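You operate a simulated robot arm through the tools that you are given. There is no shell and no other tool.

You are at the controls of a simulated robot arm. One attempt, no reset.

Task
Press the mended red book under the oak board till its glue has set.
Fine: draw the bed out to lay the board on; bed in, gauge at FIRM, twenty seconds; leave it pressing.

It is judged by the outcome, as a careful person would: the job done as asked, and still so three seconds after it is handed in. It fails if anything else is knocked over, pushed out of place, dropped, spilled or broken.

Robot
A 7-joint arm with a two-finger parallel gripper, fixed in place. Base frame: the origin is on the floor under the middle of its stand, x ahead of it, y to its left, z up; the work surface is at about z = 0.76. Readings come in m, rad, newtons and seconds.
With the tool pointing down near the work surface it reaches from about 0.1 to 0.66 m from the base axis. Its first joint turns from -1.152 to 1.152 rad. Payload 1.57 kg.
The tool frame sits at the grasp point between the pads (the TCP): z along the fingers, y along the line on which they close. The tips reach 0.03 m beyond it. The gripper opens to 0.08 m. The fingers are 0.017 m wide and 0.012 m thick; the gripper's body (0.04 by 0.082 m) begins 0.08 m behind the TCP.
Orientation is that of the tool frame in the base frame, as a unit quaternion [w, x, y, z]. With the fingers straight down and closing along the base's y, the tool's x points along the base's -x, its y along +y and its z along -z.

Tools
- The arm moves only by the tool play_rows. Its arguments are lists of equal length, an entry for each row: "translation": the shift along the tool's x, y, z in m, a list of three; "dr": the turn, a rotation vector about the tool's x, y, z in rad, a list of three. In form: {"translation": [[x, y, z], ...], "dr": [[wx, wy, wz], ...]}. A call has 1 to 20 rows; each row shifts and turns the commanded pose from where the row before left it, along the tool's axes as they then stand. "claw" is the opening, from 0 (shut) to 1 (fully open), set as the call begins (left out, the last holds). Rows are played at 5 a second. More than 0.05 m and 0.15 rad between two rows, or a gripper value outside its range, and nothing of the call is played. A pose out of reach is approached as far as the arm can. The call stops where the force on the tool passes 50 N (or 10 N more than at its start, if that is more) or the arm is blocked; 0.2 s more then pass. The fingers move at their own pace (about 0.072 m/s each) and stop on an object; they squeeze with about 38 N. The grip force told is the motor's: it shows also when the fingers shut on nothing. Time passes only in rows, and 0.2 s behind the last, so rows that do not move let the fingers close. It gives the time, the measured TCP pose, the force on the tool (base axes), the opening and the grip force at its end, in the units of the frame above (readings bear some noise), with the torque about the TCP (base axes, N m) and any sound that the robot's microphone picked up.
- Cameras (640 x 400 px; columns grow to the right, rows downward): "scene" is fixed at [0.0795, 0.4585, 1.4243]; the picture's right is [-0.47, -0.88, 0.00], its down [-0.53, 0.29, -0.80] and it looks along [0.70, -0.38, -0.61] (base axes); focal length 216 px, centre (320, 200). "wrist" rides on the gripper at [0.072, -0.007, -0.122] in the tool frame; the picture's right is [0.09, 1.00, 0.00], its down [-0.84, 0.08, -0.54] and it looks along [-0.54, 0.05, 0.84] (tool axes); focal length 238 px, centre (320, 200). There is no depth. A picture from a camera that has moved, and an enlarged one, comes with that camera's place and axes in the base frame and with its lens.
- grab_frame(camera): a new picture of that camera. No time passes.
- close_up(camera, box): a new picture of the part [left, top, right, bottom] of that camera's present view, enlarged. No time passes.
- job_done(): hands the job in; it is judged then, once.

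Nothing tells you positions but the pictures and the camera data. Unless the task says otherwise, let go and move clear before handing in.

The tools are called as a command line: name --argument value ..., lists and objects as JSON in quotes. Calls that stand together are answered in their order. play_rows: Moves the arm, as the interface text tells. Its arguments: {"type":"object","properties":{"translation":{"type":"array","items":{"type":"array","items":{"type":"number"}}},"dr":{"type":"array","items":{"type":"array","items":{"type":"number"}}},"claw":{"type":"number"}},"required":["translation","dr"]} The other tools are called the same way: grab_frame (camera) takes a picture; close_up (camera, box) takes an enlarged picture of a part of a camera's view; job_done () hands the job in.

At the start:

```text
time_s: 0.0
ee_pos: [0.3873, 0.0975, 1.2467]
ee_rot: [0.001, 0.0, 1.0, 0.0]
ft_force: [0.0, -0.3, -0.3]
ft_torque: [-0.01, 0.02, 0.02]
finger_gap: 0.0799
gripper_force: 0.0
```

scene: 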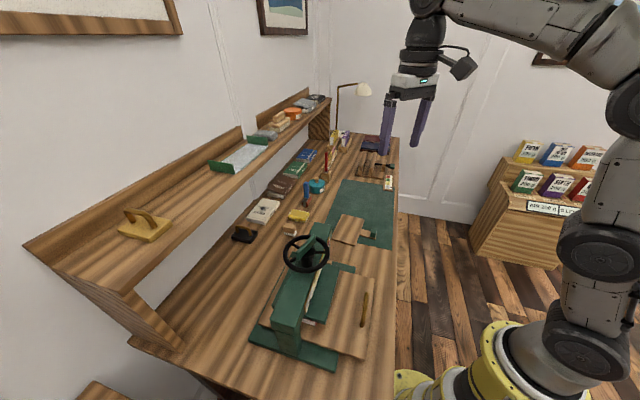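
wrist: 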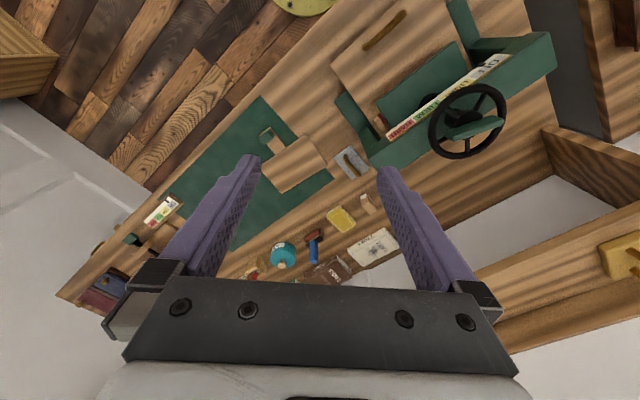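

I see a workbench with a green book press (black handwheel, gauge strip, and a board with a handle that may be the sliding bed), a shelf and various objects. I'll take close-ups before moving anything.

close_up --camera "scene" --box '[230, 210, 400, 380]'

close_up --camera "scene" --box '[220, 120, 400, 250]'

close_up --camera "wrist" --box '[320, 0, 560, 160]'

close_up --camera "wrist" --box '[230, 100, 430, 290]'

```text
2.35 times, centred on (315, 295) of scene
camera zoom: at [0.0795, 0.4585, 1.4243], right [-0.47, -0.88, 0.0], down [-0.53, 0.29, -0.8], along [0.7, -0.38, -0.61], focal length 509 px, centre (332, -24)
```

zoom: 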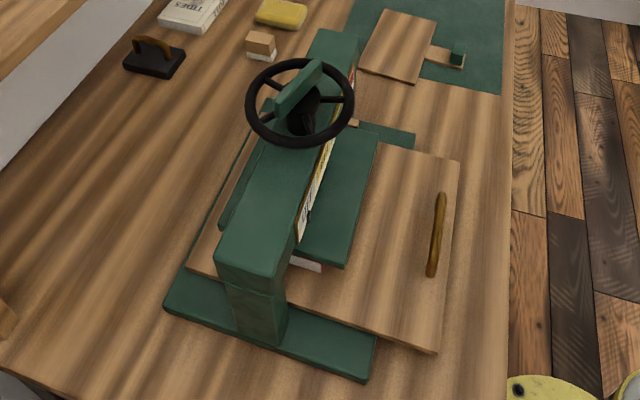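

```text
3.08 times, centred on (310, 185) of scene
camera zoom: at [0.0795, 0.4585, 1.4243], right [-0.47, -0.88, 0.0], down [-0.53, 0.29, -0.8], along [0.7, -0.38, -0.61], focal length 666 px, centre (351, 246)
```

zoom: 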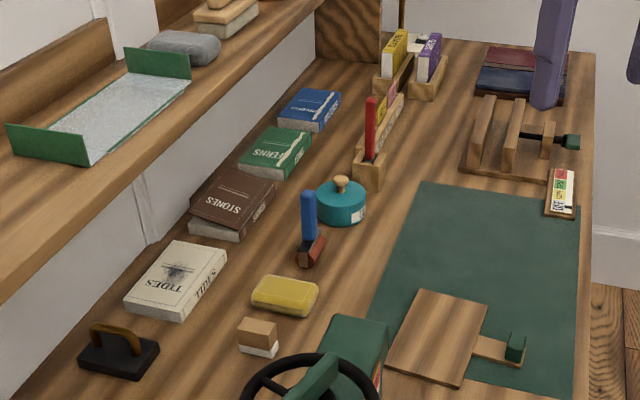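

```text
2.50 times, centred on (440, 80) of wrist
camera zoom: at [0.3138, 0.0902, 1.3686], right [-0.09, 1.0, 0.0], down [0.84, 0.08, 0.54], along [0.54, 0.05, -0.84], focal length 596 px, centre (20, 500)
```

zoom: 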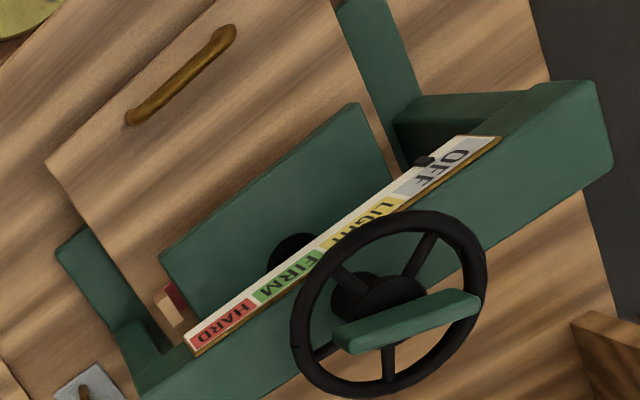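

```text
2.11 times, centred on (330, 195) of wrist
camera zoom: at [0.3138, 0.0902, 1.3686], right [-0.09, 1.0, 0.0], down [0.84, 0.08, 0.54], along [0.54, 0.05, -0.84], focal length 502 px, centre (299, 210)
```

zoom: 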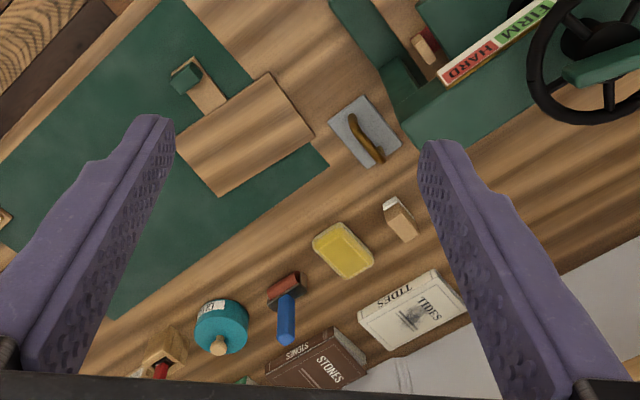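

The press has a sliding bed with a brass handle, a gauge strip (OFF/LIGHT/FIRM/HARD) and a wheel. A red book seems to be under the platen already, so next I'll look for the oak board and check each candidate.

close_up --camera "scene" --box '[270, 230, 350, 330]'

close_up --camera "scene" --box '[320, 205, 390, 255]'

close_up --camera "scene" --box '[100, 190, 200, 250]'

close_up --camera "scene" --box '[225, 200, 315, 250]'

close_up --camera "wrist" --box '[370, 80, 420, 120]'

close_up --camera "scene" --box '[240, 80, 340, 145]'

close_up --camera "scene" --box '[330, 120, 410, 190]'

close_up --camera "scene" --box '[480, 130, 610, 230]'

```text
4.00 times, centred on (310, 280) of scene
camera zoom: at [0.0795, 0.4585, 1.4243], right [-0.47, -0.88, 0.0], down [-0.53, 0.29, -0.8], along [0.7, -0.38, -0.61], focal length 866 px, centre (360, -120)
```

zoom: 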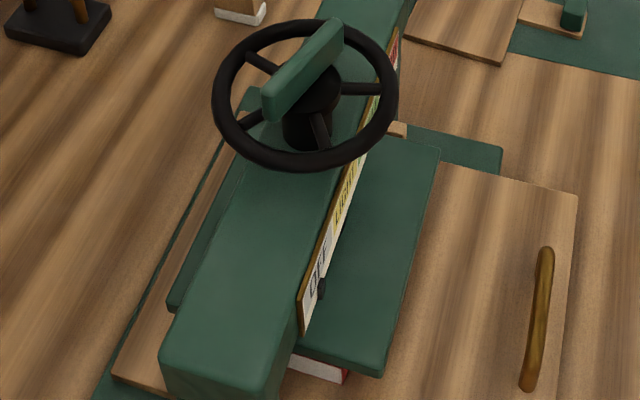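

```text
8.00 times, centred on (355, 230) of scene
camera zoom: at [0.0795, 0.4585, 1.4243], right [-0.47, -0.88, 0.0], down [-0.53, 0.29, -0.8], along [0.7, -0.38, -0.61], focal length 1732 px, centre (40, -40)
```

zoom: 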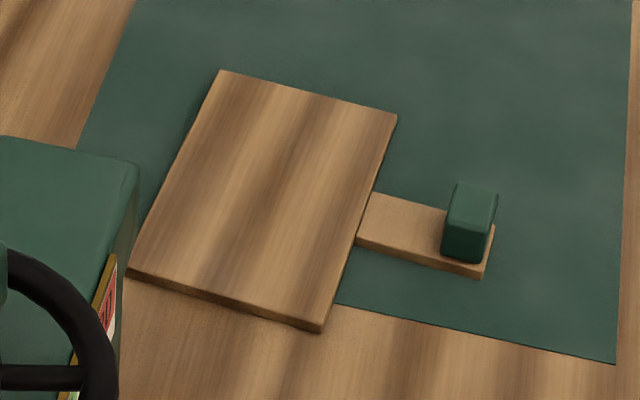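

```text
6.40 times, centred on (150, 220) of scene
camera zoom: at [0.0795, 0.4585, 1.4243], right [-0.47, -0.88, 0.0], down [-0.53, 0.29, -0.8], along [0.7, -0.38, -0.61], focal length 1385 px, centre (1408, 72)
```

zoom: 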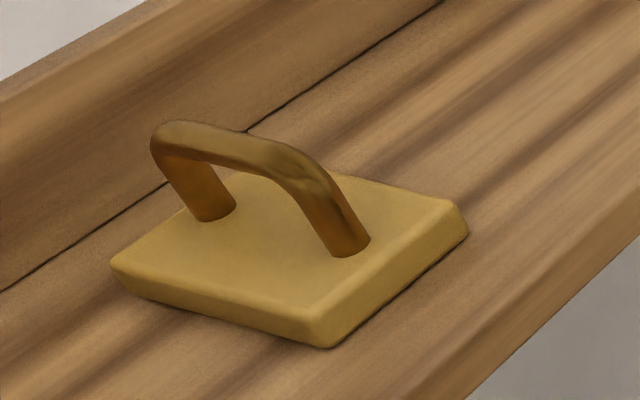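

```text
7.11 times, centred on (270, 225) of scene
camera zoom: at [0.0795, 0.4585, 1.4243], right [-0.47, -0.88, 0.0], down [-0.53, 0.29, -0.8], along [0.7, -0.38, -0.61], focal length 1539 px, centre (676, 22)
```

zoom: 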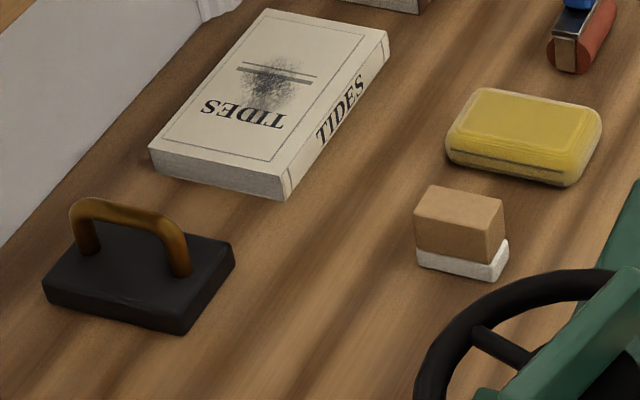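

```text
10.00 times, centred on (395, 100) of wrist
camera zoom: at [0.3138, 0.0902, 1.3686], right [-0.09, 1.0, 0.0], down [0.84, 0.08, 0.54], along [0.54, 0.05, -0.84], focal length 2384 px, centre (-430, 1200)
```

zoom: 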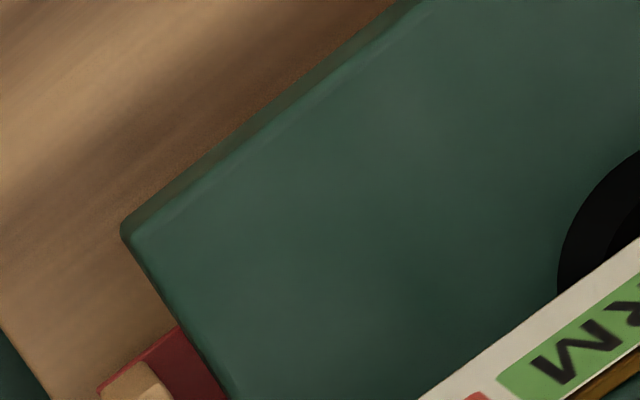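

```text
6.15 times, centred on (290, 112) of scene
camera zoom: at [0.0795, 0.4585, 1.4243], right [-0.47, -0.88, 0.0], down [-0.53, 0.29, -0.8], along [0.7, -0.38, -0.61], focal length 1332 px, centre (505, 738)
```

zoom: 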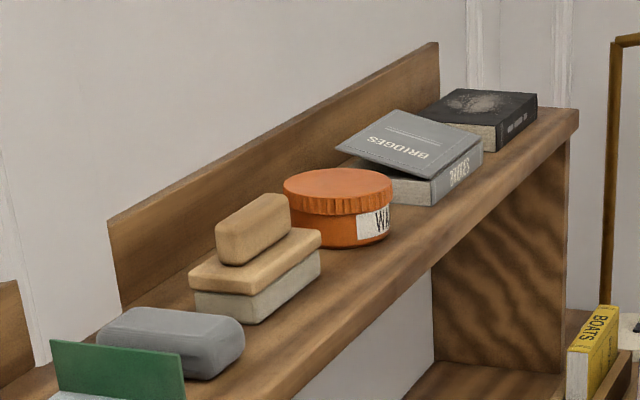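

```text
5.71 times, centred on (370, 155) of scene
camera zoom: at [0.0795, 0.4585, 1.4243], right [-0.47, -0.88, 0.0], down [-0.53, 0.29, -0.8], along [0.7, -0.38, -0.61], focal length 1237 px, centre (34, 457)
```

zoom: 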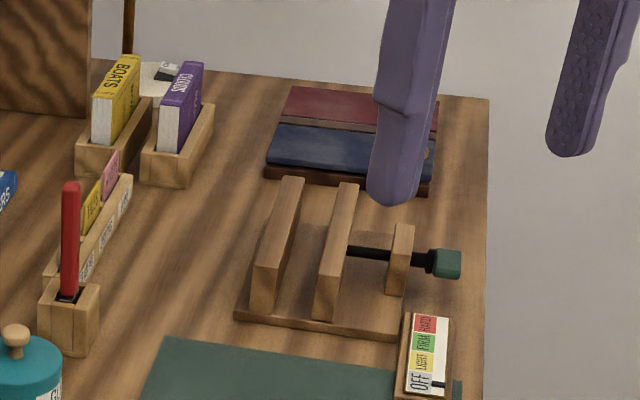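

```text
4.00 times, centred on (545, 180) of scene
camera zoom: at [0.0795, 0.4585, 1.4243], right [-0.47, -0.88, 0.0], down [-0.53, 0.29, -0.8], along [0.7, -0.38, -0.61], focal length 866 px, centre (-580, 280)
```

zoom: 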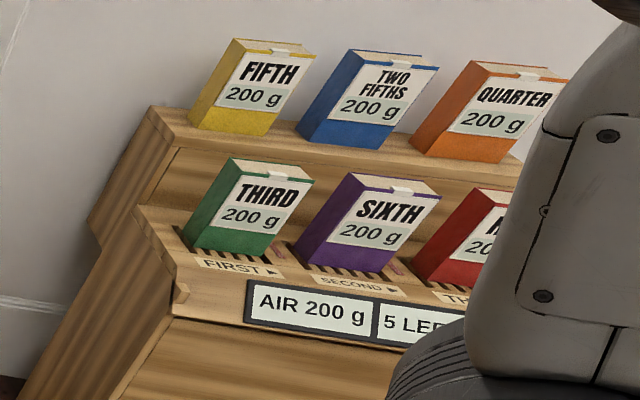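

The oak board looks to be the wooden one with a tail and green knob, lying on the mat near (0.60, 0.04) with its knob near (0.517, -0.025). The press is turned about 45° to the base, with its bed handle near (0.28, 0.21). I'll move back and high, keeping clear of everything, and turn the wrist camera toward the front of the press.

play_rows --translation '[[0.03, 0.008, 0.02], [0.03, 0.008, 0.02], [0.03, 0.008, 0.02], [0.03, 0.008, 0.02], [0.03, 0.008, 0.02], [0.03, 0.008, 0.02], [0, 0, 0], [0, 0, 0], [0, 0, 0], [0, 0, 0], [0, 0, 0], [0, 0, 0]]' --dr '[[0, 0, 0], [0, 0, 0], [0, 0, 0], [0, 0, 0], [0, 0, 0], [0, 0, 0], [0, 0, -0.13], [0, 0, -0.13], [0, 0, -0.13], [0, 0, -0.13], [0, 0, -0.13], [0, 0, -0.13]]'

grab_frame --camera "wrist"

```text
time_s: 2.6
ee_pos: [0.2052, 0.1454, 1.1268]
ee_rot: [0.0, -0.381, 0.925, 0.0]
ft_force: [-0.2, -0.2, 0.1]
ft_torque: [0.01, -0.01, 0.0]
finger_gap: 0.0801
gripper_force: 0.1
```

```text
taken
camera wrist: at [0.1592, 0.0898, 1.2489], right [-0.77, 0.64, 0.0], down [0.54, 0.65, 0.54], along [0.35, 0.42, -0.84], focal length 238 px, centre (320, 200)
```

wrist: 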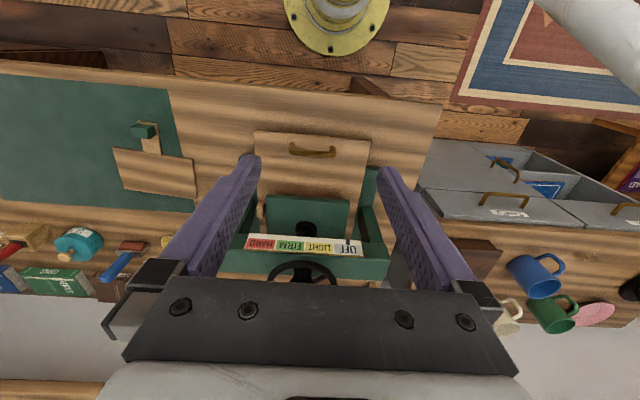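

The wrist camera now faces the press front, with picture top toward the robot base. I'll enlarge the press, the book and the gauge.

close_up --camera "wrist" --box '[230, 110, 410, 290]'

close_up --camera "wrist" --box '[240, 180, 310, 240]'

close_up --camera "wrist" --box '[330, 160, 400, 260]'

close_up --camera "wrist" --box '[420, 130, 640, 340]'

close_up --camera "wrist" --box '[100, 100, 220, 210]'

```text
2.22 times, centred on (320, 200) of wrist
camera zoom: at [0.1592, 0.0898, 1.2489], right [-0.77, 0.64, 0.0], down [0.54, 0.65, 0.54], along [0.35, 0.42, -0.84], focal length 530 px, centre (320, 200)
```

zoom: 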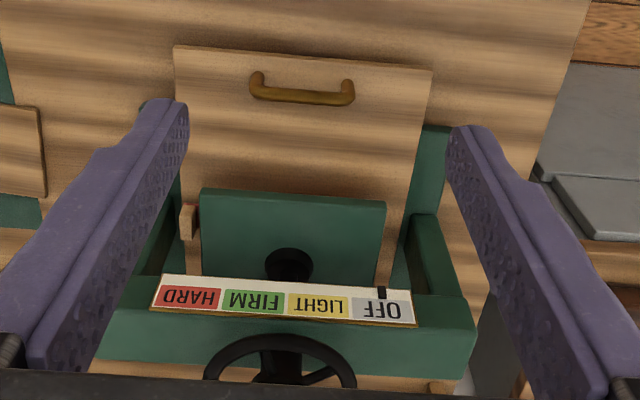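

```text
6.67 times, centred on (275, 210) of wrist
camera zoom: at [0.1592, 0.0898, 1.2489], right [-0.77, 0.64, 0.0], down [0.54, 0.65, 0.54], along [0.35, 0.42, -0.84], focal length 1589 px, centre (620, 133)
```

zoom: 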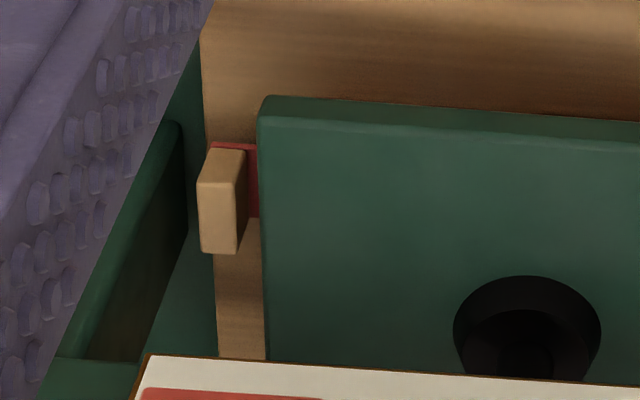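

```text
4.00 times, centred on (365, 210) of wrist
camera zoom: at [0.1592, 0.0898, 1.2489], right [-0.77, 0.64, 0.0], down [0.54, 0.65, 0.54], along [0.35, 0.42, -0.84], focal length 953 px, centre (140, 160)
```

zoom: 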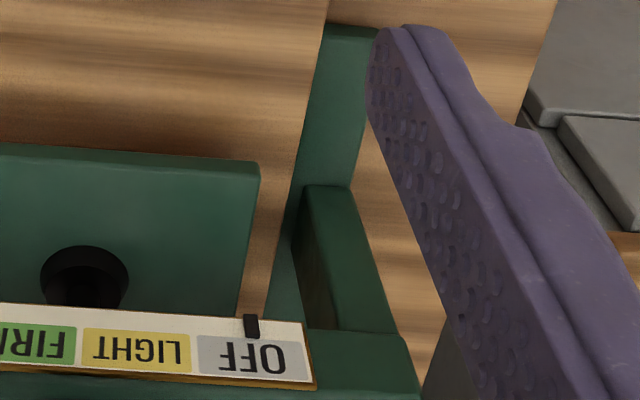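

```text
1.90 times, centred on (530, 235) of wrist
camera zoom: at [0.1592, 0.0898, 1.2489], right [-0.77, 0.64, 0.0], down [0.54, 0.65, 0.54], along [0.35, 0.42, -0.84], focal length 454 px, centre (-80, 133)
```

zoom: 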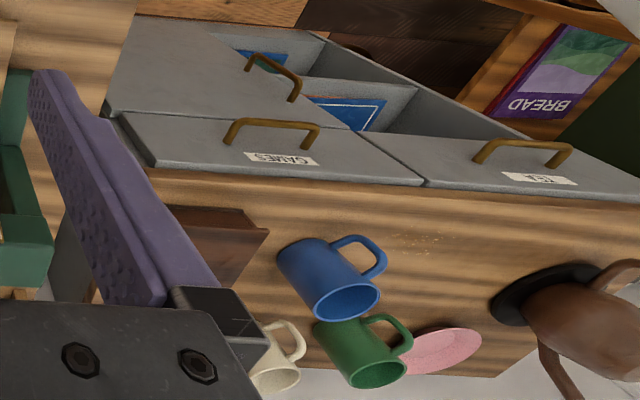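

```text
3.64 times, centred on (160, 155) of wrist
camera zoom: at [0.1592, 0.0898, 1.2489], right [-0.77, 0.64, 0.0], down [0.54, 0.65, 0.54], along [0.35, 0.42, -0.84], focal length 867 px, centre (902, 364)
```

zoom: 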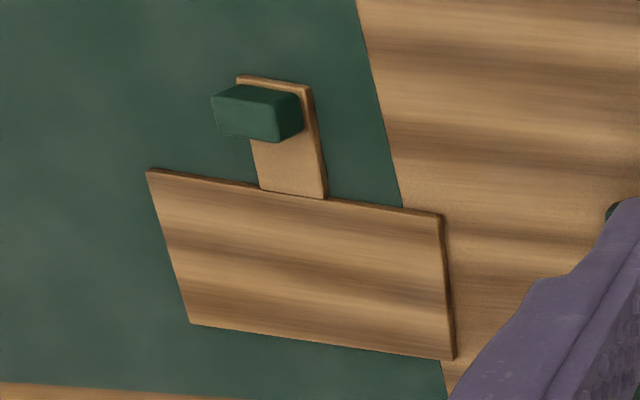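

The bed's front edge is at about 0.327 m along the pull axis n=(0.71, 0.70), and its handle bar is near (0.280, 0.208, 0.825). The platen front is at n≈0.434, and a small wood block sits beside the book. I'll turn the tool so the fingers close along n and hover above the handle to check alignment.

play_rows --translation '[[0, 0, 0], [0, 0, 0], [0, 0, 0], [0, 0, 0], [0, 0, 0], [0, 0, 0], [0, 0, 0], [0, 0, 0], [0, 0, 0], [0, 0, 0], [0, 0, 0], [-0.0015, 0.0195, 0.035], [-0.0015, 0.0195, 0.035], [-0.0015, 0.0195, 0.035], [-0.0015, 0.0195, 0.035], [-0.0015, 0.0195, 0.035], [0, 0, 0]]' --dr '[[0, 0, 0.1435], [0, 0, 0.1435], [0, 0, 0.1435], [0, 0, 0.1435], [0, 0, 0.1435], [0, 0, 0.1435], [0, 0, 0.1435], [0, 0, 0.1435], [0, 0, 0.1435], [0, 0, 0.1435], [0, 0, 0.1435], [0, 0, 0], [0, 0, 0], [0, 0, 0], [0, 0, 0], [0, 0, 0], [0, 0, 0]]'

grab_frame --camera "wrist"

grab_frame --camera "scene"

```text
time_s: 6.2
ee_pos: [0.2826, 0.2076, 0.9502]
ee_rot: [0.0, 0.388, 0.922, 0.0]
ft_force: [-0.2, -0.1, -0.6]
ft_torque: [0.02, 0.02, -0.04]
finger_gap: 0.0799
gripper_force: 0.2
```

```text
taken
camera wrist: at [0.2266, 0.2546, 1.0727], right [0.65, 0.76, 0.0], down [0.64, -0.55, 0.54], along [0.41, -0.35, -0.84], focal length 238 px, centre (320, 200)
```

wrist: 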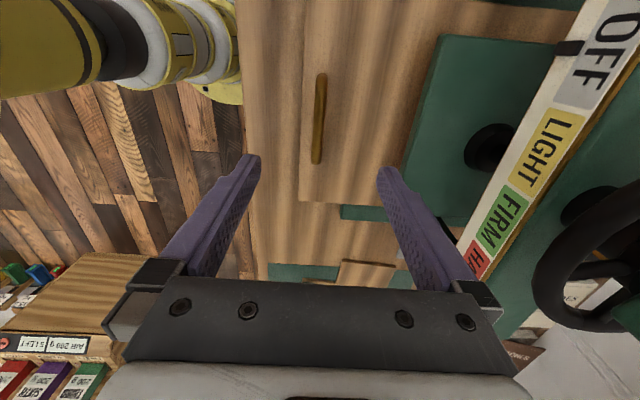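

```text
taken
```

scene: 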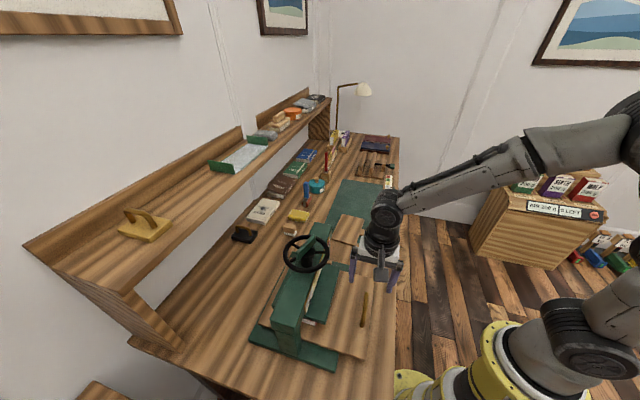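

The handle lies between the fingers and lines up with them, about 1 cm toward tool +x. I'll go down to it and look before gripping.

play_rows --translation '[[0.003, 0, 0.025], [0.003, 0, 0.025], [0.002, 0, 0.025], [0.002, 0, 0.02], [0, 0, 0.012], [0, 0, 0.009], [0, 0, 0]]' --dr '[[0, 0, 0], [0, 0, 0], [0, 0, 0], [0, 0, 0], [0, 0, 0], [0, 0, 0], [0, 0, 0]]'

grab_frame --camera "wrist"

close_up --camera "scene" --box '[320, 230, 420, 370]'

```text
time_s: 7.8
ee_pos: [0.2754, 0.2139, 0.8355]
ee_rot: [0.0, 0.388, 0.921, 0.0]
ft_force: [-0.4, -0.3, 0.2]
ft_torque: [0.02, 0.01, -0.01]
finger_gap: 0.0798
gripper_force: 0.1
```

```text
taken
camera wrist: at [0.2196, 0.261, 0.9572], right [0.65, 0.76, 0.0], down [0.64, -0.55, 0.54], along [0.41, -0.35, -0.84], focal length 238 px, centre (320, 200)
```

wrist: 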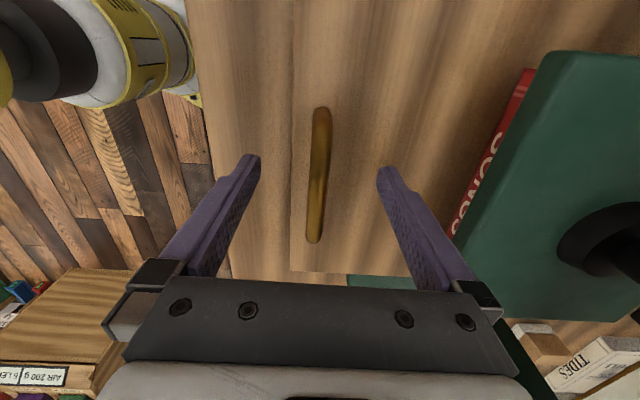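

```text
2.86 times, centred on (370, 300) of scene
camera zoom: at [0.0795, 0.4585, 1.4243], right [-0.47, -0.88, 0.0], down [-0.53, 0.29, -0.8], along [0.7, -0.38, -0.61], focal length 618 px, centre (177, -86)
```

zoom: 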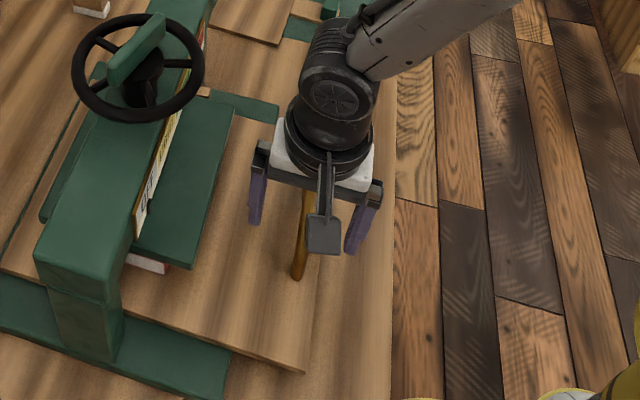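

The book under the platen is titled "SONGS" and is red. The handle bar is between the fingers, so I'll close on it.

play_rows --translation '[[0, 0, 0], [0, 0, 0], [0, 0, 0], [0, 0, 0], [0, 0, 0]]' --dr '[[0, 0, 0], [0, 0, 0], [0, 0, 0], [0, 0, 0], [0, 0, 0]]' --claw 0

close_up --camera "wrist" --box '[220, 60, 420, 280]'

close_up --camera "wrist" --box '[420, 40, 640, 360]'

```text
time_s: 9.0
ee_pos: [0.276, 0.2133, 0.8362]
ee_rot: [-0.001, 0.388, 0.921, -0.001]
ft_force: [-6.3, -7.5, 4.4]
ft_torque: [-0.12, -0.03, 0.38]
finger_gap: 0.0116
gripper_force: 29.1
```

```text
1.82 times, centred on (320, 170) of wrist
camera zoom: at [0.219, 0.2604, 0.9571], right [0.65, 0.76, 0.0], down [0.64, -0.54, 0.54], along [0.41, -0.35, -0.84], focal length 433 px, centre (320, 254)
```

zoom: 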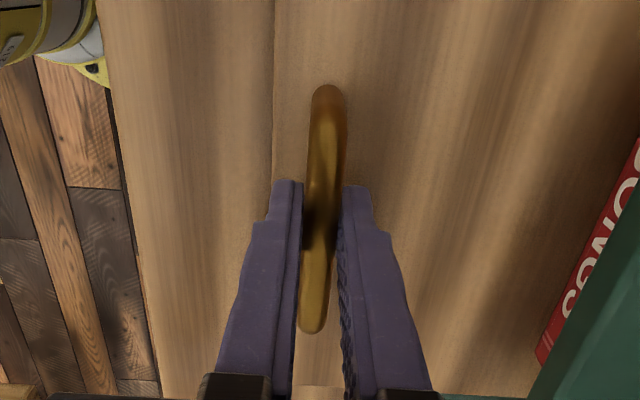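

```text
1.25 times, centred on (530, 200) of wrist
camera zoom: at [0.219, 0.2604, 0.9571], right [0.65, 0.76, 0.0], down [0.64, -0.54, 0.54], along [0.41, -0.35, -0.84], focal length 298 px, centre (58, 200)
```

zoom: 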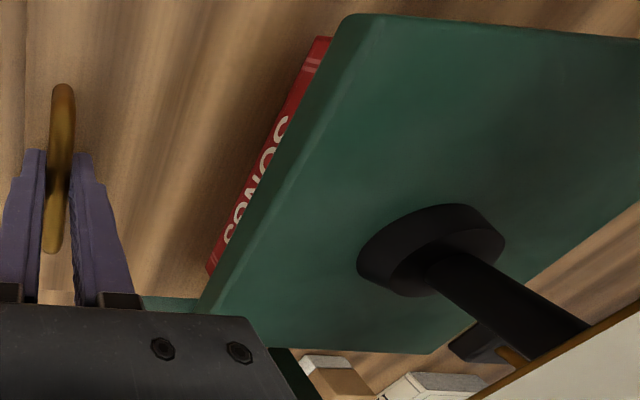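

I have the handle (gap 11.6 mm). I'll draw the bed out toward the robot along -n in small steps and watch the force.

play_rows --translation '[[0, -0.01, 0], [0, -0.015, 0], [0, -0.015, 0], [0, -0.015, 0], [0, -0.015, 0], [0, -0.01, 0]]' --dr '[[0, 0, 0], [0, 0, 0], [0, 0, 0], [0, 0, 0], [0, 0, 0], [0, 0, 0]]'

grab_frame --camera "scene"

grab_frame --camera "wrist"

```text
time_s: 10.4
ee_pos: [0.2194, 0.1609, 0.837]
ee_rot: [0.0, 0.388, 0.922, 0.001]
ft_force: [21.4, -19.4, -6.9]
ft_torque: [-0.2, -0.18, 0.36]
finger_gap: 0.0119
gripper_force: 29.0
```

```text
taken
```

scene: 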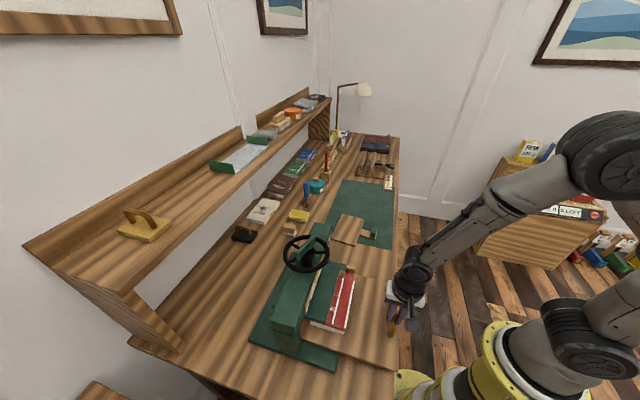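

```text
taken
camera wrist: at [0.1626, 0.2067, 0.9582], right [0.65, 0.76, 0.0], down [0.64, -0.55, 0.54], along [0.41, -0.35, -0.84], focal length 238 px, centre (320, 200)
```

wrist: 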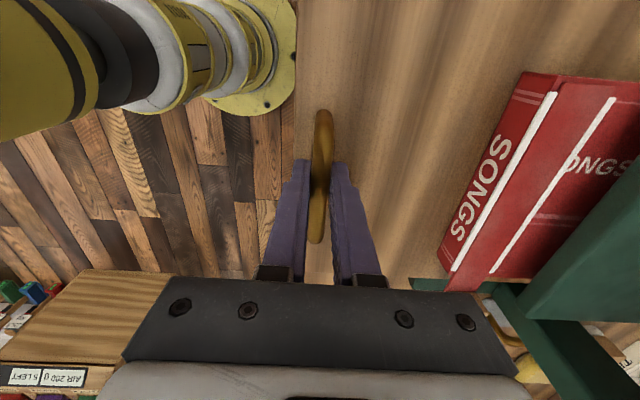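

The bed slides freely with little force along n, but about 29 N has built up sideways, so my pull line is slightly off its guide. I'll test a small sideways shift to relieve it before pulling more.

play_rows --translation '[[-0.0015, 0, 0], [0, 0, 0]]' --dr '[[0, 0, 0], [0, 0, 0]]'

```text
time_s: 11.0
ee_pos: [0.2182, 0.1599, 0.8357]
ee_rot: [0.001, 0.389, 0.921, 0.001]
ft_force: [-9.3, 9.8, 14.8]
ft_torque: [0.26, 0.3, 0.43]
finger_gap: 0.0117
gripper_force: 28.8
```

Shifting +e by 1.5 mm flipped the sideways force, so the guide runs at almost exactly 45°. I'll correct my line and keep drawing the bed out.

play_rows --translation '[[0.0004, -0.008, -0.0004], [-0.0002, -0.014, 0], [-0.0002, -0.014, 0], [-0.0002, -0.014, 0], [-0.0001, -0.01, 0], [0, 0, 0]]' --dr '[[0, 0, 0], [0, 0, 0], [0, 0, 0], [0, 0, 0], [0, 0, 0], [0, 0, 0]]'

grab_frame --camera "scene"

grab_frame --camera "wrist"

close_up --camera "scene" --box '[240, 230, 420, 380]'

```text
time_s: 12.4
ee_pos: [0.1767, 0.1151, 0.8362]
ee_rot: [-0.001, 0.389, 0.921, -0.001]
ft_force: [-14.9, 15.6, -0.7]
ft_torque: [0.03, 0.0, 0.34]
finger_gap: 0.0119
gripper_force: 29.5
```

```text
taken
```

scene: 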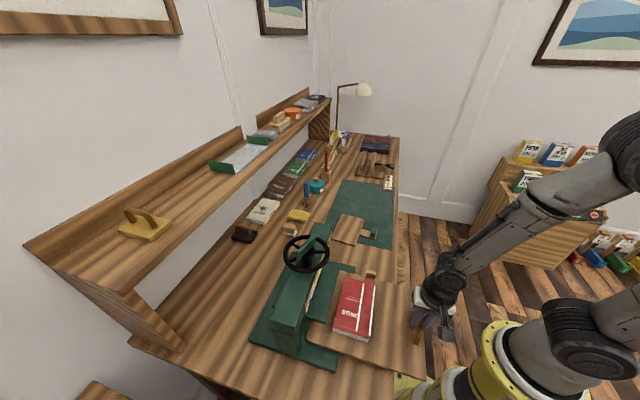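

```text
taken
camera wrist: at [0.1199, 0.1619, 0.9577], right [0.65, 0.76, 0.0], down [0.64, -0.54, 0.54], along [0.41, -0.35, -0.84], focal length 238 px, centre (320, 200)
```

wrist: 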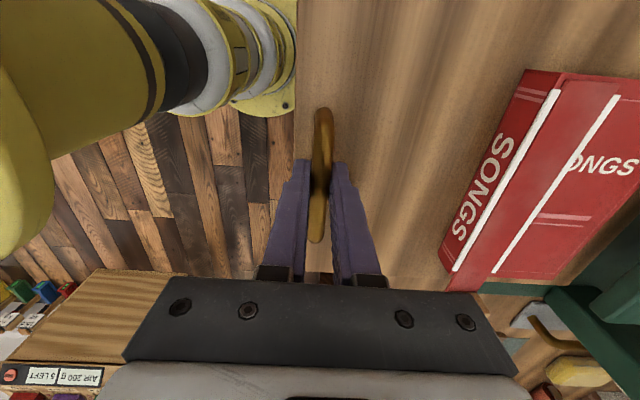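

```text
2.67 times, centred on (330, 305) of scene
camera zoom: at [0.0792, 0.4589, 1.4242], right [-0.47, -0.88, 0.0], down [-0.53, 0.29, -0.8], along [0.7, -0.38, -0.61], focal length 577 px, centre (293, -80)
```

zoom: 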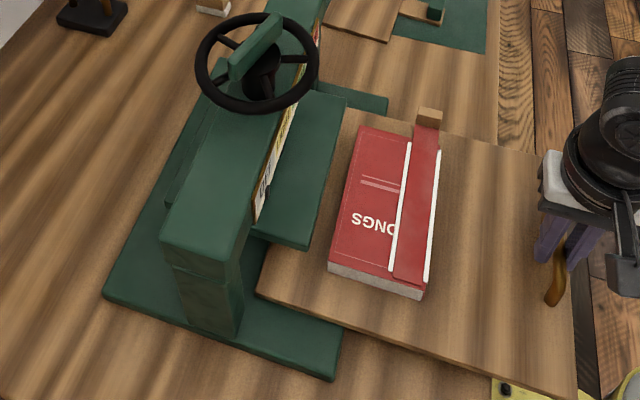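

The bed is about 0.138 m out and the book "SONGS" is fully clear, with a red mending strip and a small wood block at its far end. I'll ease the sideways load and pull about 2 cm more for board clearance.

play_rows --translation '[[0.0008, -0.005, 0], [0, -0.005, 0], [0, -0.005, 0], [0, -0.005, 0], [0, 0, 0]]' --dr '[[0, 0, 0], [0, 0, 0], [0, 0, 0], [0, 0, 0], [0, 0, 0]]'

close_up --camera "scene" --box '[280, 250, 420, 380]'

close_up --camera "wrist" --box '[420, 50, 640, 320]'

```text
time_s: 13.6
ee_pos: [0.1624, 0.1027, 0.8355]
ee_rot: [0.0, 0.388, 0.922, 0.001]
ft_force: [18.9, -18.2, -18.1]
ft_torque: [-0.16, -0.15, 0.41]
finger_gap: 0.012
gripper_force: 29.8
```

```text
3.08 times, centred on (350, 315) of scene
camera zoom: at [0.08, 0.4582, 1.4244], right [-0.47, -0.88, 0.0], down [-0.53, 0.29, -0.79], along [0.7, -0.38, -0.61], focal length 666 px, centre (228, -154)
```

zoom: 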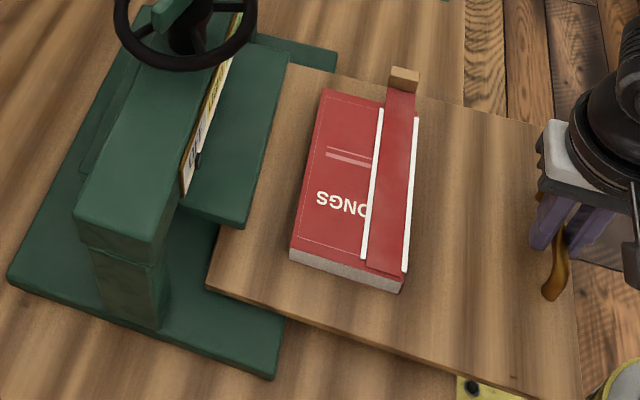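

```text
1.48 times, centred on (530, 185) of wrist
camera zoom: at [0.1058, 0.1484, 0.9581], right [0.65, 0.76, 0.0], down [0.64, -0.55, 0.54], along [0.41, -0.35, -0.84], focal length 353 px, centre (9, 222)
```

zoom: 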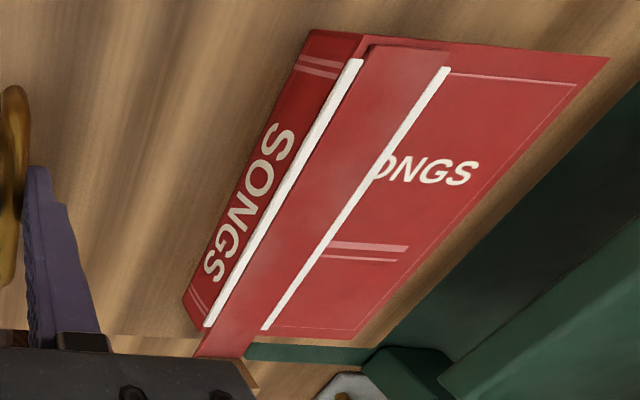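

The mending strip lies flat on the cover, and its wood tab hangs past the end, outside where the board will sit. The bed is out about 0.157 m, which is enough. I'll release the handle and lift straight up.

play_rows --translation '[[-0.0006, 0, 0.0003], [0, 0, 0]]' --dr '[[0, 0, 0], [0, 0, 0]]'

play_rows --translation '[[0, 0, 0], [0, 0, 0], [0, 0, 0], [0, 0, -0.015], [0, 0, -0.03], [0, 0, -0.04], [0, 0, -0.04], [0, 0, -0.04]]' --dr '[[0, 0, 0], [0, 0, 0], [0, 0, 0], [0, 0, 0], [0, 0, 0], [0, 0, 0], [0, 0, 0], [0, 0, 0]]' --claw 0.7

grab_frame --camera "scene"

grab_frame --camera "wrist"

```text
time_s: 14.2
ee_pos: [0.1624, 0.1012, 0.8365]
ee_rot: [0.0, 0.388, 0.922, 0.0]
ft_force: [11.4, -11.7, -3.5]
ft_torque: [-0.05, 0.0, 0.34]
finger_gap: 0.0117
gripper_force: 29.0
```

```text
time_s: 16.0
ee_pos: [0.1616, 0.1028, 1.003]
ee_rot: [0.0, 0.389, 0.921, 0.0]
ft_force: [0.6, -0.2, -0.1]
ft_torque: [-0.01, 0.02, 0.01]
finger_gap: 0.0561
gripper_force: 0.1
```

```text
taken
```

scene: 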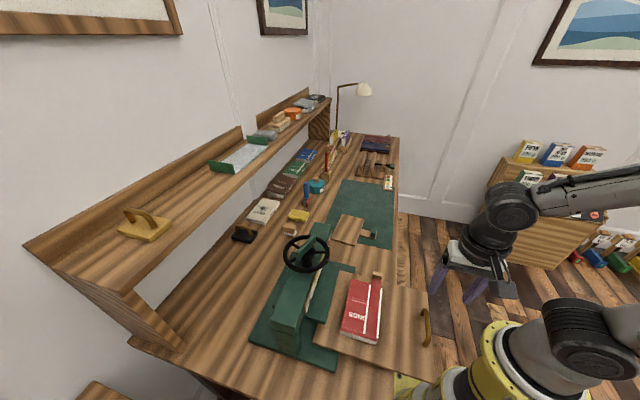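

```text
taken
camera wrist: at [0.1052, 0.1506, 1.1248], right [0.65, 0.76, 0.0], down [0.64, -0.54, 0.54], along [0.41, -0.35, -0.84], focal length 238 px, centre (320, 200)
```

wrist: 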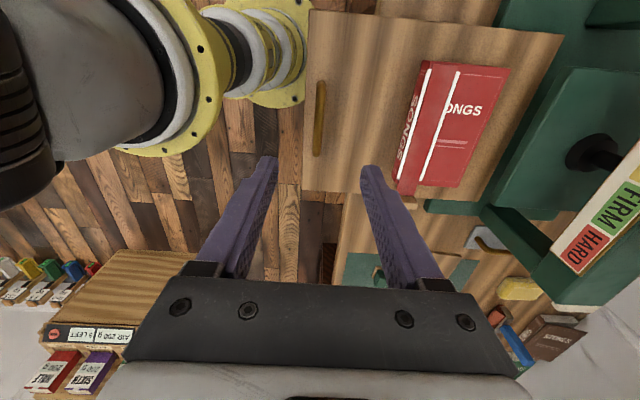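

The bed stayed out. Now I'll carry the open gripper over to the oak board's green knob at a safe height and turn it to match the board.

play_rows --translation '[[-0.0338, 0.0165, 0], [-0.0338, 0.0165, 0], [-0.0338, 0.0165, 0], [-0.0338, 0.0165, 0], [-0.0338, 0.0165, 0], [-0.0338, 0.0165, 0], [-0.0338, 0.0165, 0], [-0.0338, 0.0165, 0], [-0.0338, 0.0165, 0], [-0.0338, 0.0165, 0], [0, 0, 0], [0, 0, 0], [0, 0, 0], [0, 0, 0], [0, 0, 0], [0, 0, 0.01], [0, 0, 0.01], [0, 0, 0.01], [0, 0, 0.01], [0, 0, 0.01]]' --dr '[[0, 0, 0], [0, 0, 0], [0, 0, 0], [0, 0, 0], [0, 0, 0], [0, 0, 0], [0, 0, 0], [0, 0, 0], [0, 0, 0], [0, 0, 0], [0, 0, -0.149], [0, 0, -0.149], [0, 0, -0.149], [0, 0, -0.149], [0, 0, -0.149], [0, 0, -0.149], [0, 0, -0.149], [0, 0, -0.149], [0, 0, -0.149], [0, 0, -0.149]]'

grab_frame --camera "wrist"

grab_frame --camera "scene"

```text
time_s: 20.2
ee_pos: [0.5159, -0.0248, 0.9491]
ee_rot: [0.0, -0.341, 0.94, 0.0]
ft_force: [-0.8, -0.5, 0.3]
ft_torque: [0.01, 0.03, 0.0]
finger_gap: 0.0561
gripper_force: 0.0
```

```text
taken
camera wrist: at [0.4635, -0.0763, 1.0721], right [-0.71, 0.71, 0.0], down [0.59, 0.6, 0.54], along [0.38, 0.38, -0.84], focal length 238 px, centre (320, 200)
```

wrist: 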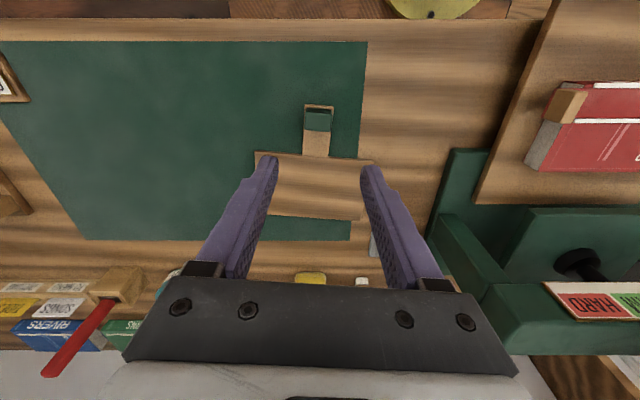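

```text
taken
```

scene: 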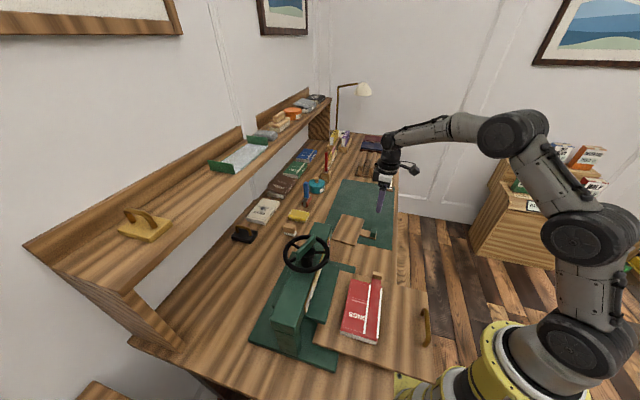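

The knob is almost exactly beneath the TCP. I'll enlarge to check its orientation and size.

close_up --camera "wrist" --box '[240, 85, 400, 225]'

close_up --camera "wrist" --box '[290, 90, 350, 170]'

```text
2.86 times, centred on (320, 155) of wrist
camera zoom: at [0.4635, -0.0763, 1.0721], right [-0.71, 0.71, 0.0], down [0.59, 0.6, 0.54], along [0.38, 0.38, -0.84], focal length 681 px, centre (320, 329)
```

zoom: 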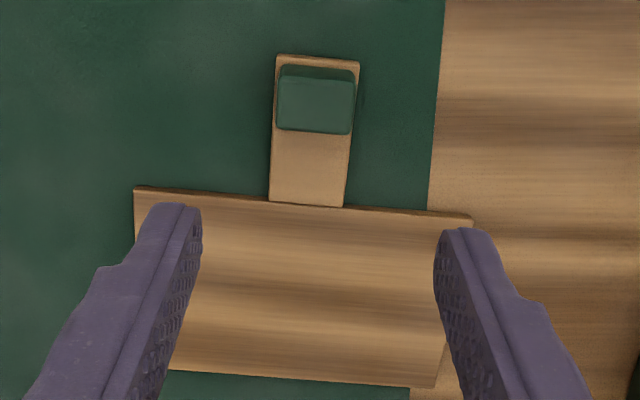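

```text
5.00 times, centred on (320, 130) of wrist
camera zoom: at [0.4635, -0.0763, 1.0721], right [-0.71, 0.71, 0.0], down [0.59, 0.6, 0.54], along [0.38, 0.38, -0.84], focal length 1192 px, centre (320, 550)
```

zoom: 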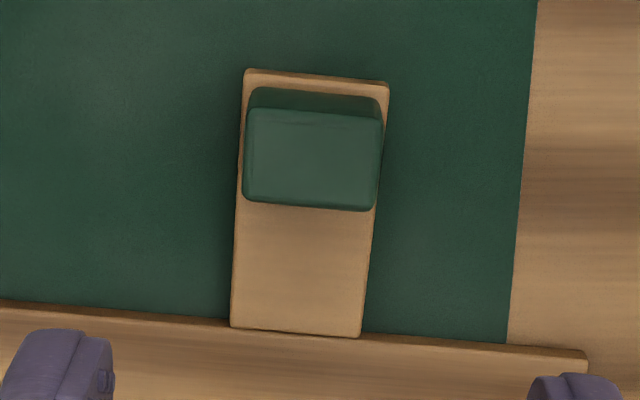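

The knob is about 30 mm wide, 23 mm deep and 21 mm high, on a 34 mm tail, and my tool is aligned within a degree. I'll shift 2 mm and go down so the fingertips stop just above the tail.

play_rows --translation '[[0, -0.002, 0.03], [0, 0, 0.03], [0, 0, 0.03], [0, 0, 0.025], [0, 0, 0.015], [0, 0, 0.01], [0, 0, 0]]' --dr '[[0, 0, 0], [0, 0, 0], [0, 0, 0], [0, 0, 0], [0, 0, 0], [0, 0, 0], [0, 0, 0]]'

grab_frame --camera "wrist"

close_up --camera "wrist" --box '[240, 110, 400, 230]'

close_up --camera "scene" --box '[320, 180, 420, 260]'

```text
time_s: 21.8
ee_pos: [0.5161, -0.0254, 0.8111]
ee_rot: [0.0, -0.34, 0.941, 0.0]
ft_force: [-0.5, -0.1, 1.1]
ft_torque: [0.01, 0.0, -0.02]
finger_gap: 0.0559
gripper_force: 0.1
```

```text
taken
camera wrist: at [0.4642, -0.0764, 0.9336], right [-0.71, 0.71, 0.0], down [0.59, 0.59, 0.54], along [0.38, 0.38, -0.84], focal length 238 px, centre (320, 200)
```

wrist: 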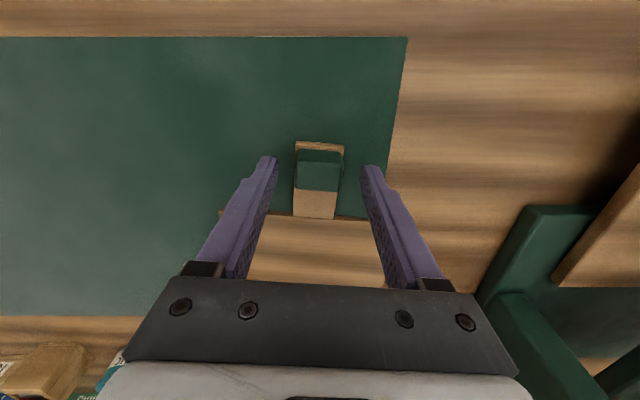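

```text
3.33 times, centred on (320, 170) of wrist
camera zoom: at [0.4642, -0.0764, 0.9336], right [-0.71, 0.71, 0.0], down [0.59, 0.59, 0.54], along [0.38, 0.38, -0.84], focal length 794 px, centre (320, 300)
```

zoom: 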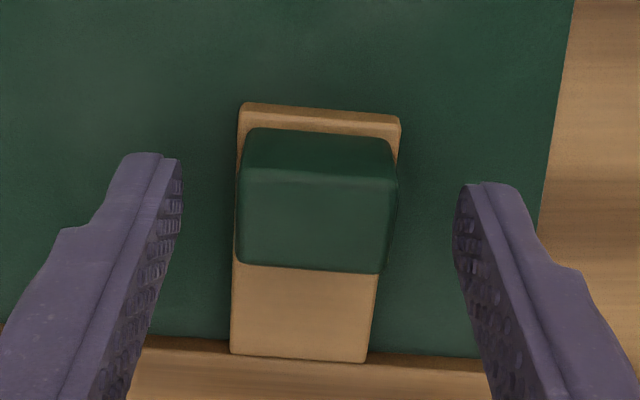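

```text
5.00 times, centred on (370, 220) of scene
camera zoom: at [0.0795, 0.4585, 1.4243], right [-0.47, -0.88, 0.0], down [-0.53, 0.29, -0.8], along [0.7, -0.38, -0.61], focal length 1082 px, centre (70, 100)
```

zoom: 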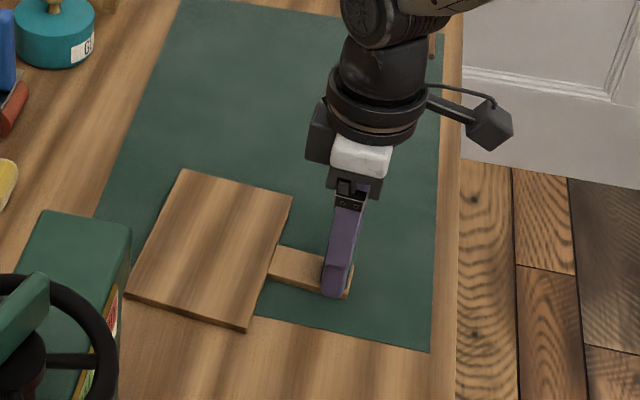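

The knob top is at z≈0.793 and the tail top at z≈0.771. I'll lower 5 mm more and close on the knob.

play_rows --translation '[[0, -0.0005, 0.005], [0, 0, 0]]' --dr '[[0, 0, 0], [0, 0, 0]]'

play_rows --translation '[[0, 0, 0], [0, 0, 0], [0, 0, 0], [0, 0, 0]]' --dr '[[0, 0, 0], [0, 0, 0], [0, 0, 0], [0, 0, 0]]' --claw 0

close_up --camera "wrist" --box '[220, 100, 420, 260]'

```text
time_s: 22.4
ee_pos: [0.5165, -0.0261, 0.8066]
ee_rot: [0.0, -0.339, 0.941, 0.0]
ft_force: [0.1, -1.1, -0.2]
ft_torque: [0.01, 0.01, -0.03]
finger_gap: 0.056
gripper_force: 0.2
```

```text
time_s: 23.4
ee_pos: [0.5161, -0.0264, 0.8067]
ee_rot: [0.0, -0.34, 0.941, 0.0]
ft_force: [0.8, -0.2, 0.2]
ft_torque: [0.01, -0.05, -0.07]
finger_gap: 0.031
gripper_force: 38.2
```

```text
2.50 times, centred on (320, 180) of wrist
camera zoom: at [0.4645, -0.077, 0.9287], right [-0.71, 0.71, 0.0], down [0.59, 0.59, 0.54], along [0.38, 0.38, -0.84], focal length 596 px, centre (320, 250)
```

zoom: 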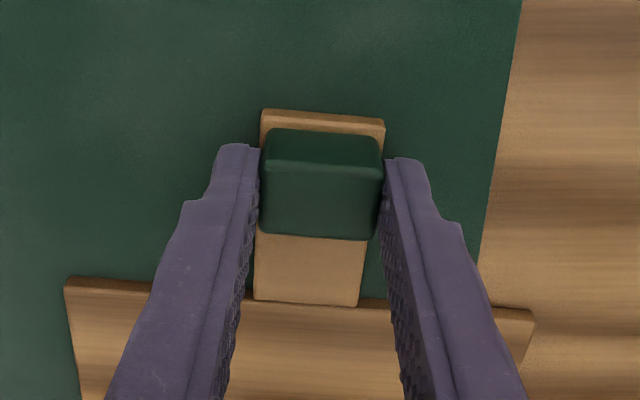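

The knob is gripped at 31 mm. I'll lift slowly and check the weight and any sag.

play_rows --translation '[[0, 0, -0.005], [0, 0, -0.01], [0, 0, -0.015], [0, 0, -0.02], [0, 0, 0]]' --dr '[[0, 0, 0], [0, 0, 0], [0, 0, 0], [0, 0, 0], [0, 0, 0]]'

grab_frame --camera "wrist"

close_up --camera "scene" --box '[310, 150, 430, 260]'

```text
time_s: 24.6
ee_pos: [0.5182, -0.027, 0.8554]
ee_rot: [0.0, -0.34, 0.94, 0.001]
ft_force: [0.5, -0.4, 1.6]
ft_torque: [-0.02, 0.04, -0.01]
finger_gap: 0.0
gripper_force: 21.0
```

```text
taken
camera wrist: at [0.4652, -0.0782, 0.9776], right [-0.71, 0.71, 0.0], down [0.59, 0.59, 0.54], along [0.38, 0.38, -0.84], focal length 238 px, centre (320, 200)
```

wrist: 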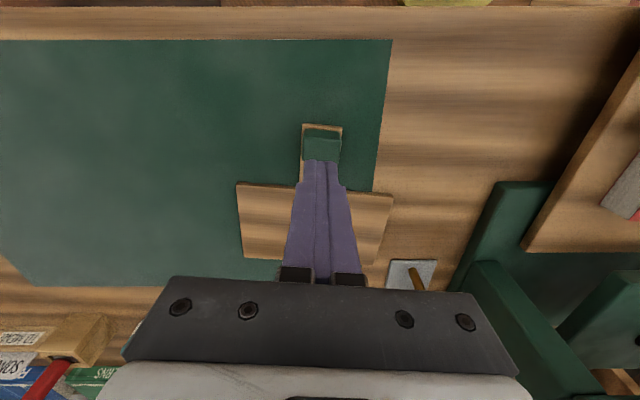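

```text
3.64 times, centred on (370, 205) of scene
camera zoom: at [0.0795, 0.4585, 1.4243], right [-0.47, -0.88, 0.0], down [-0.53, 0.29, -0.8], along [0.7, -0.38, -0.61], focal length 787 px, centre (138, 182)
```

zoom: 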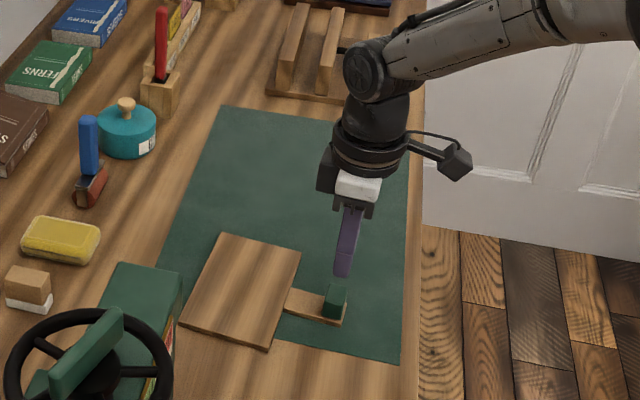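

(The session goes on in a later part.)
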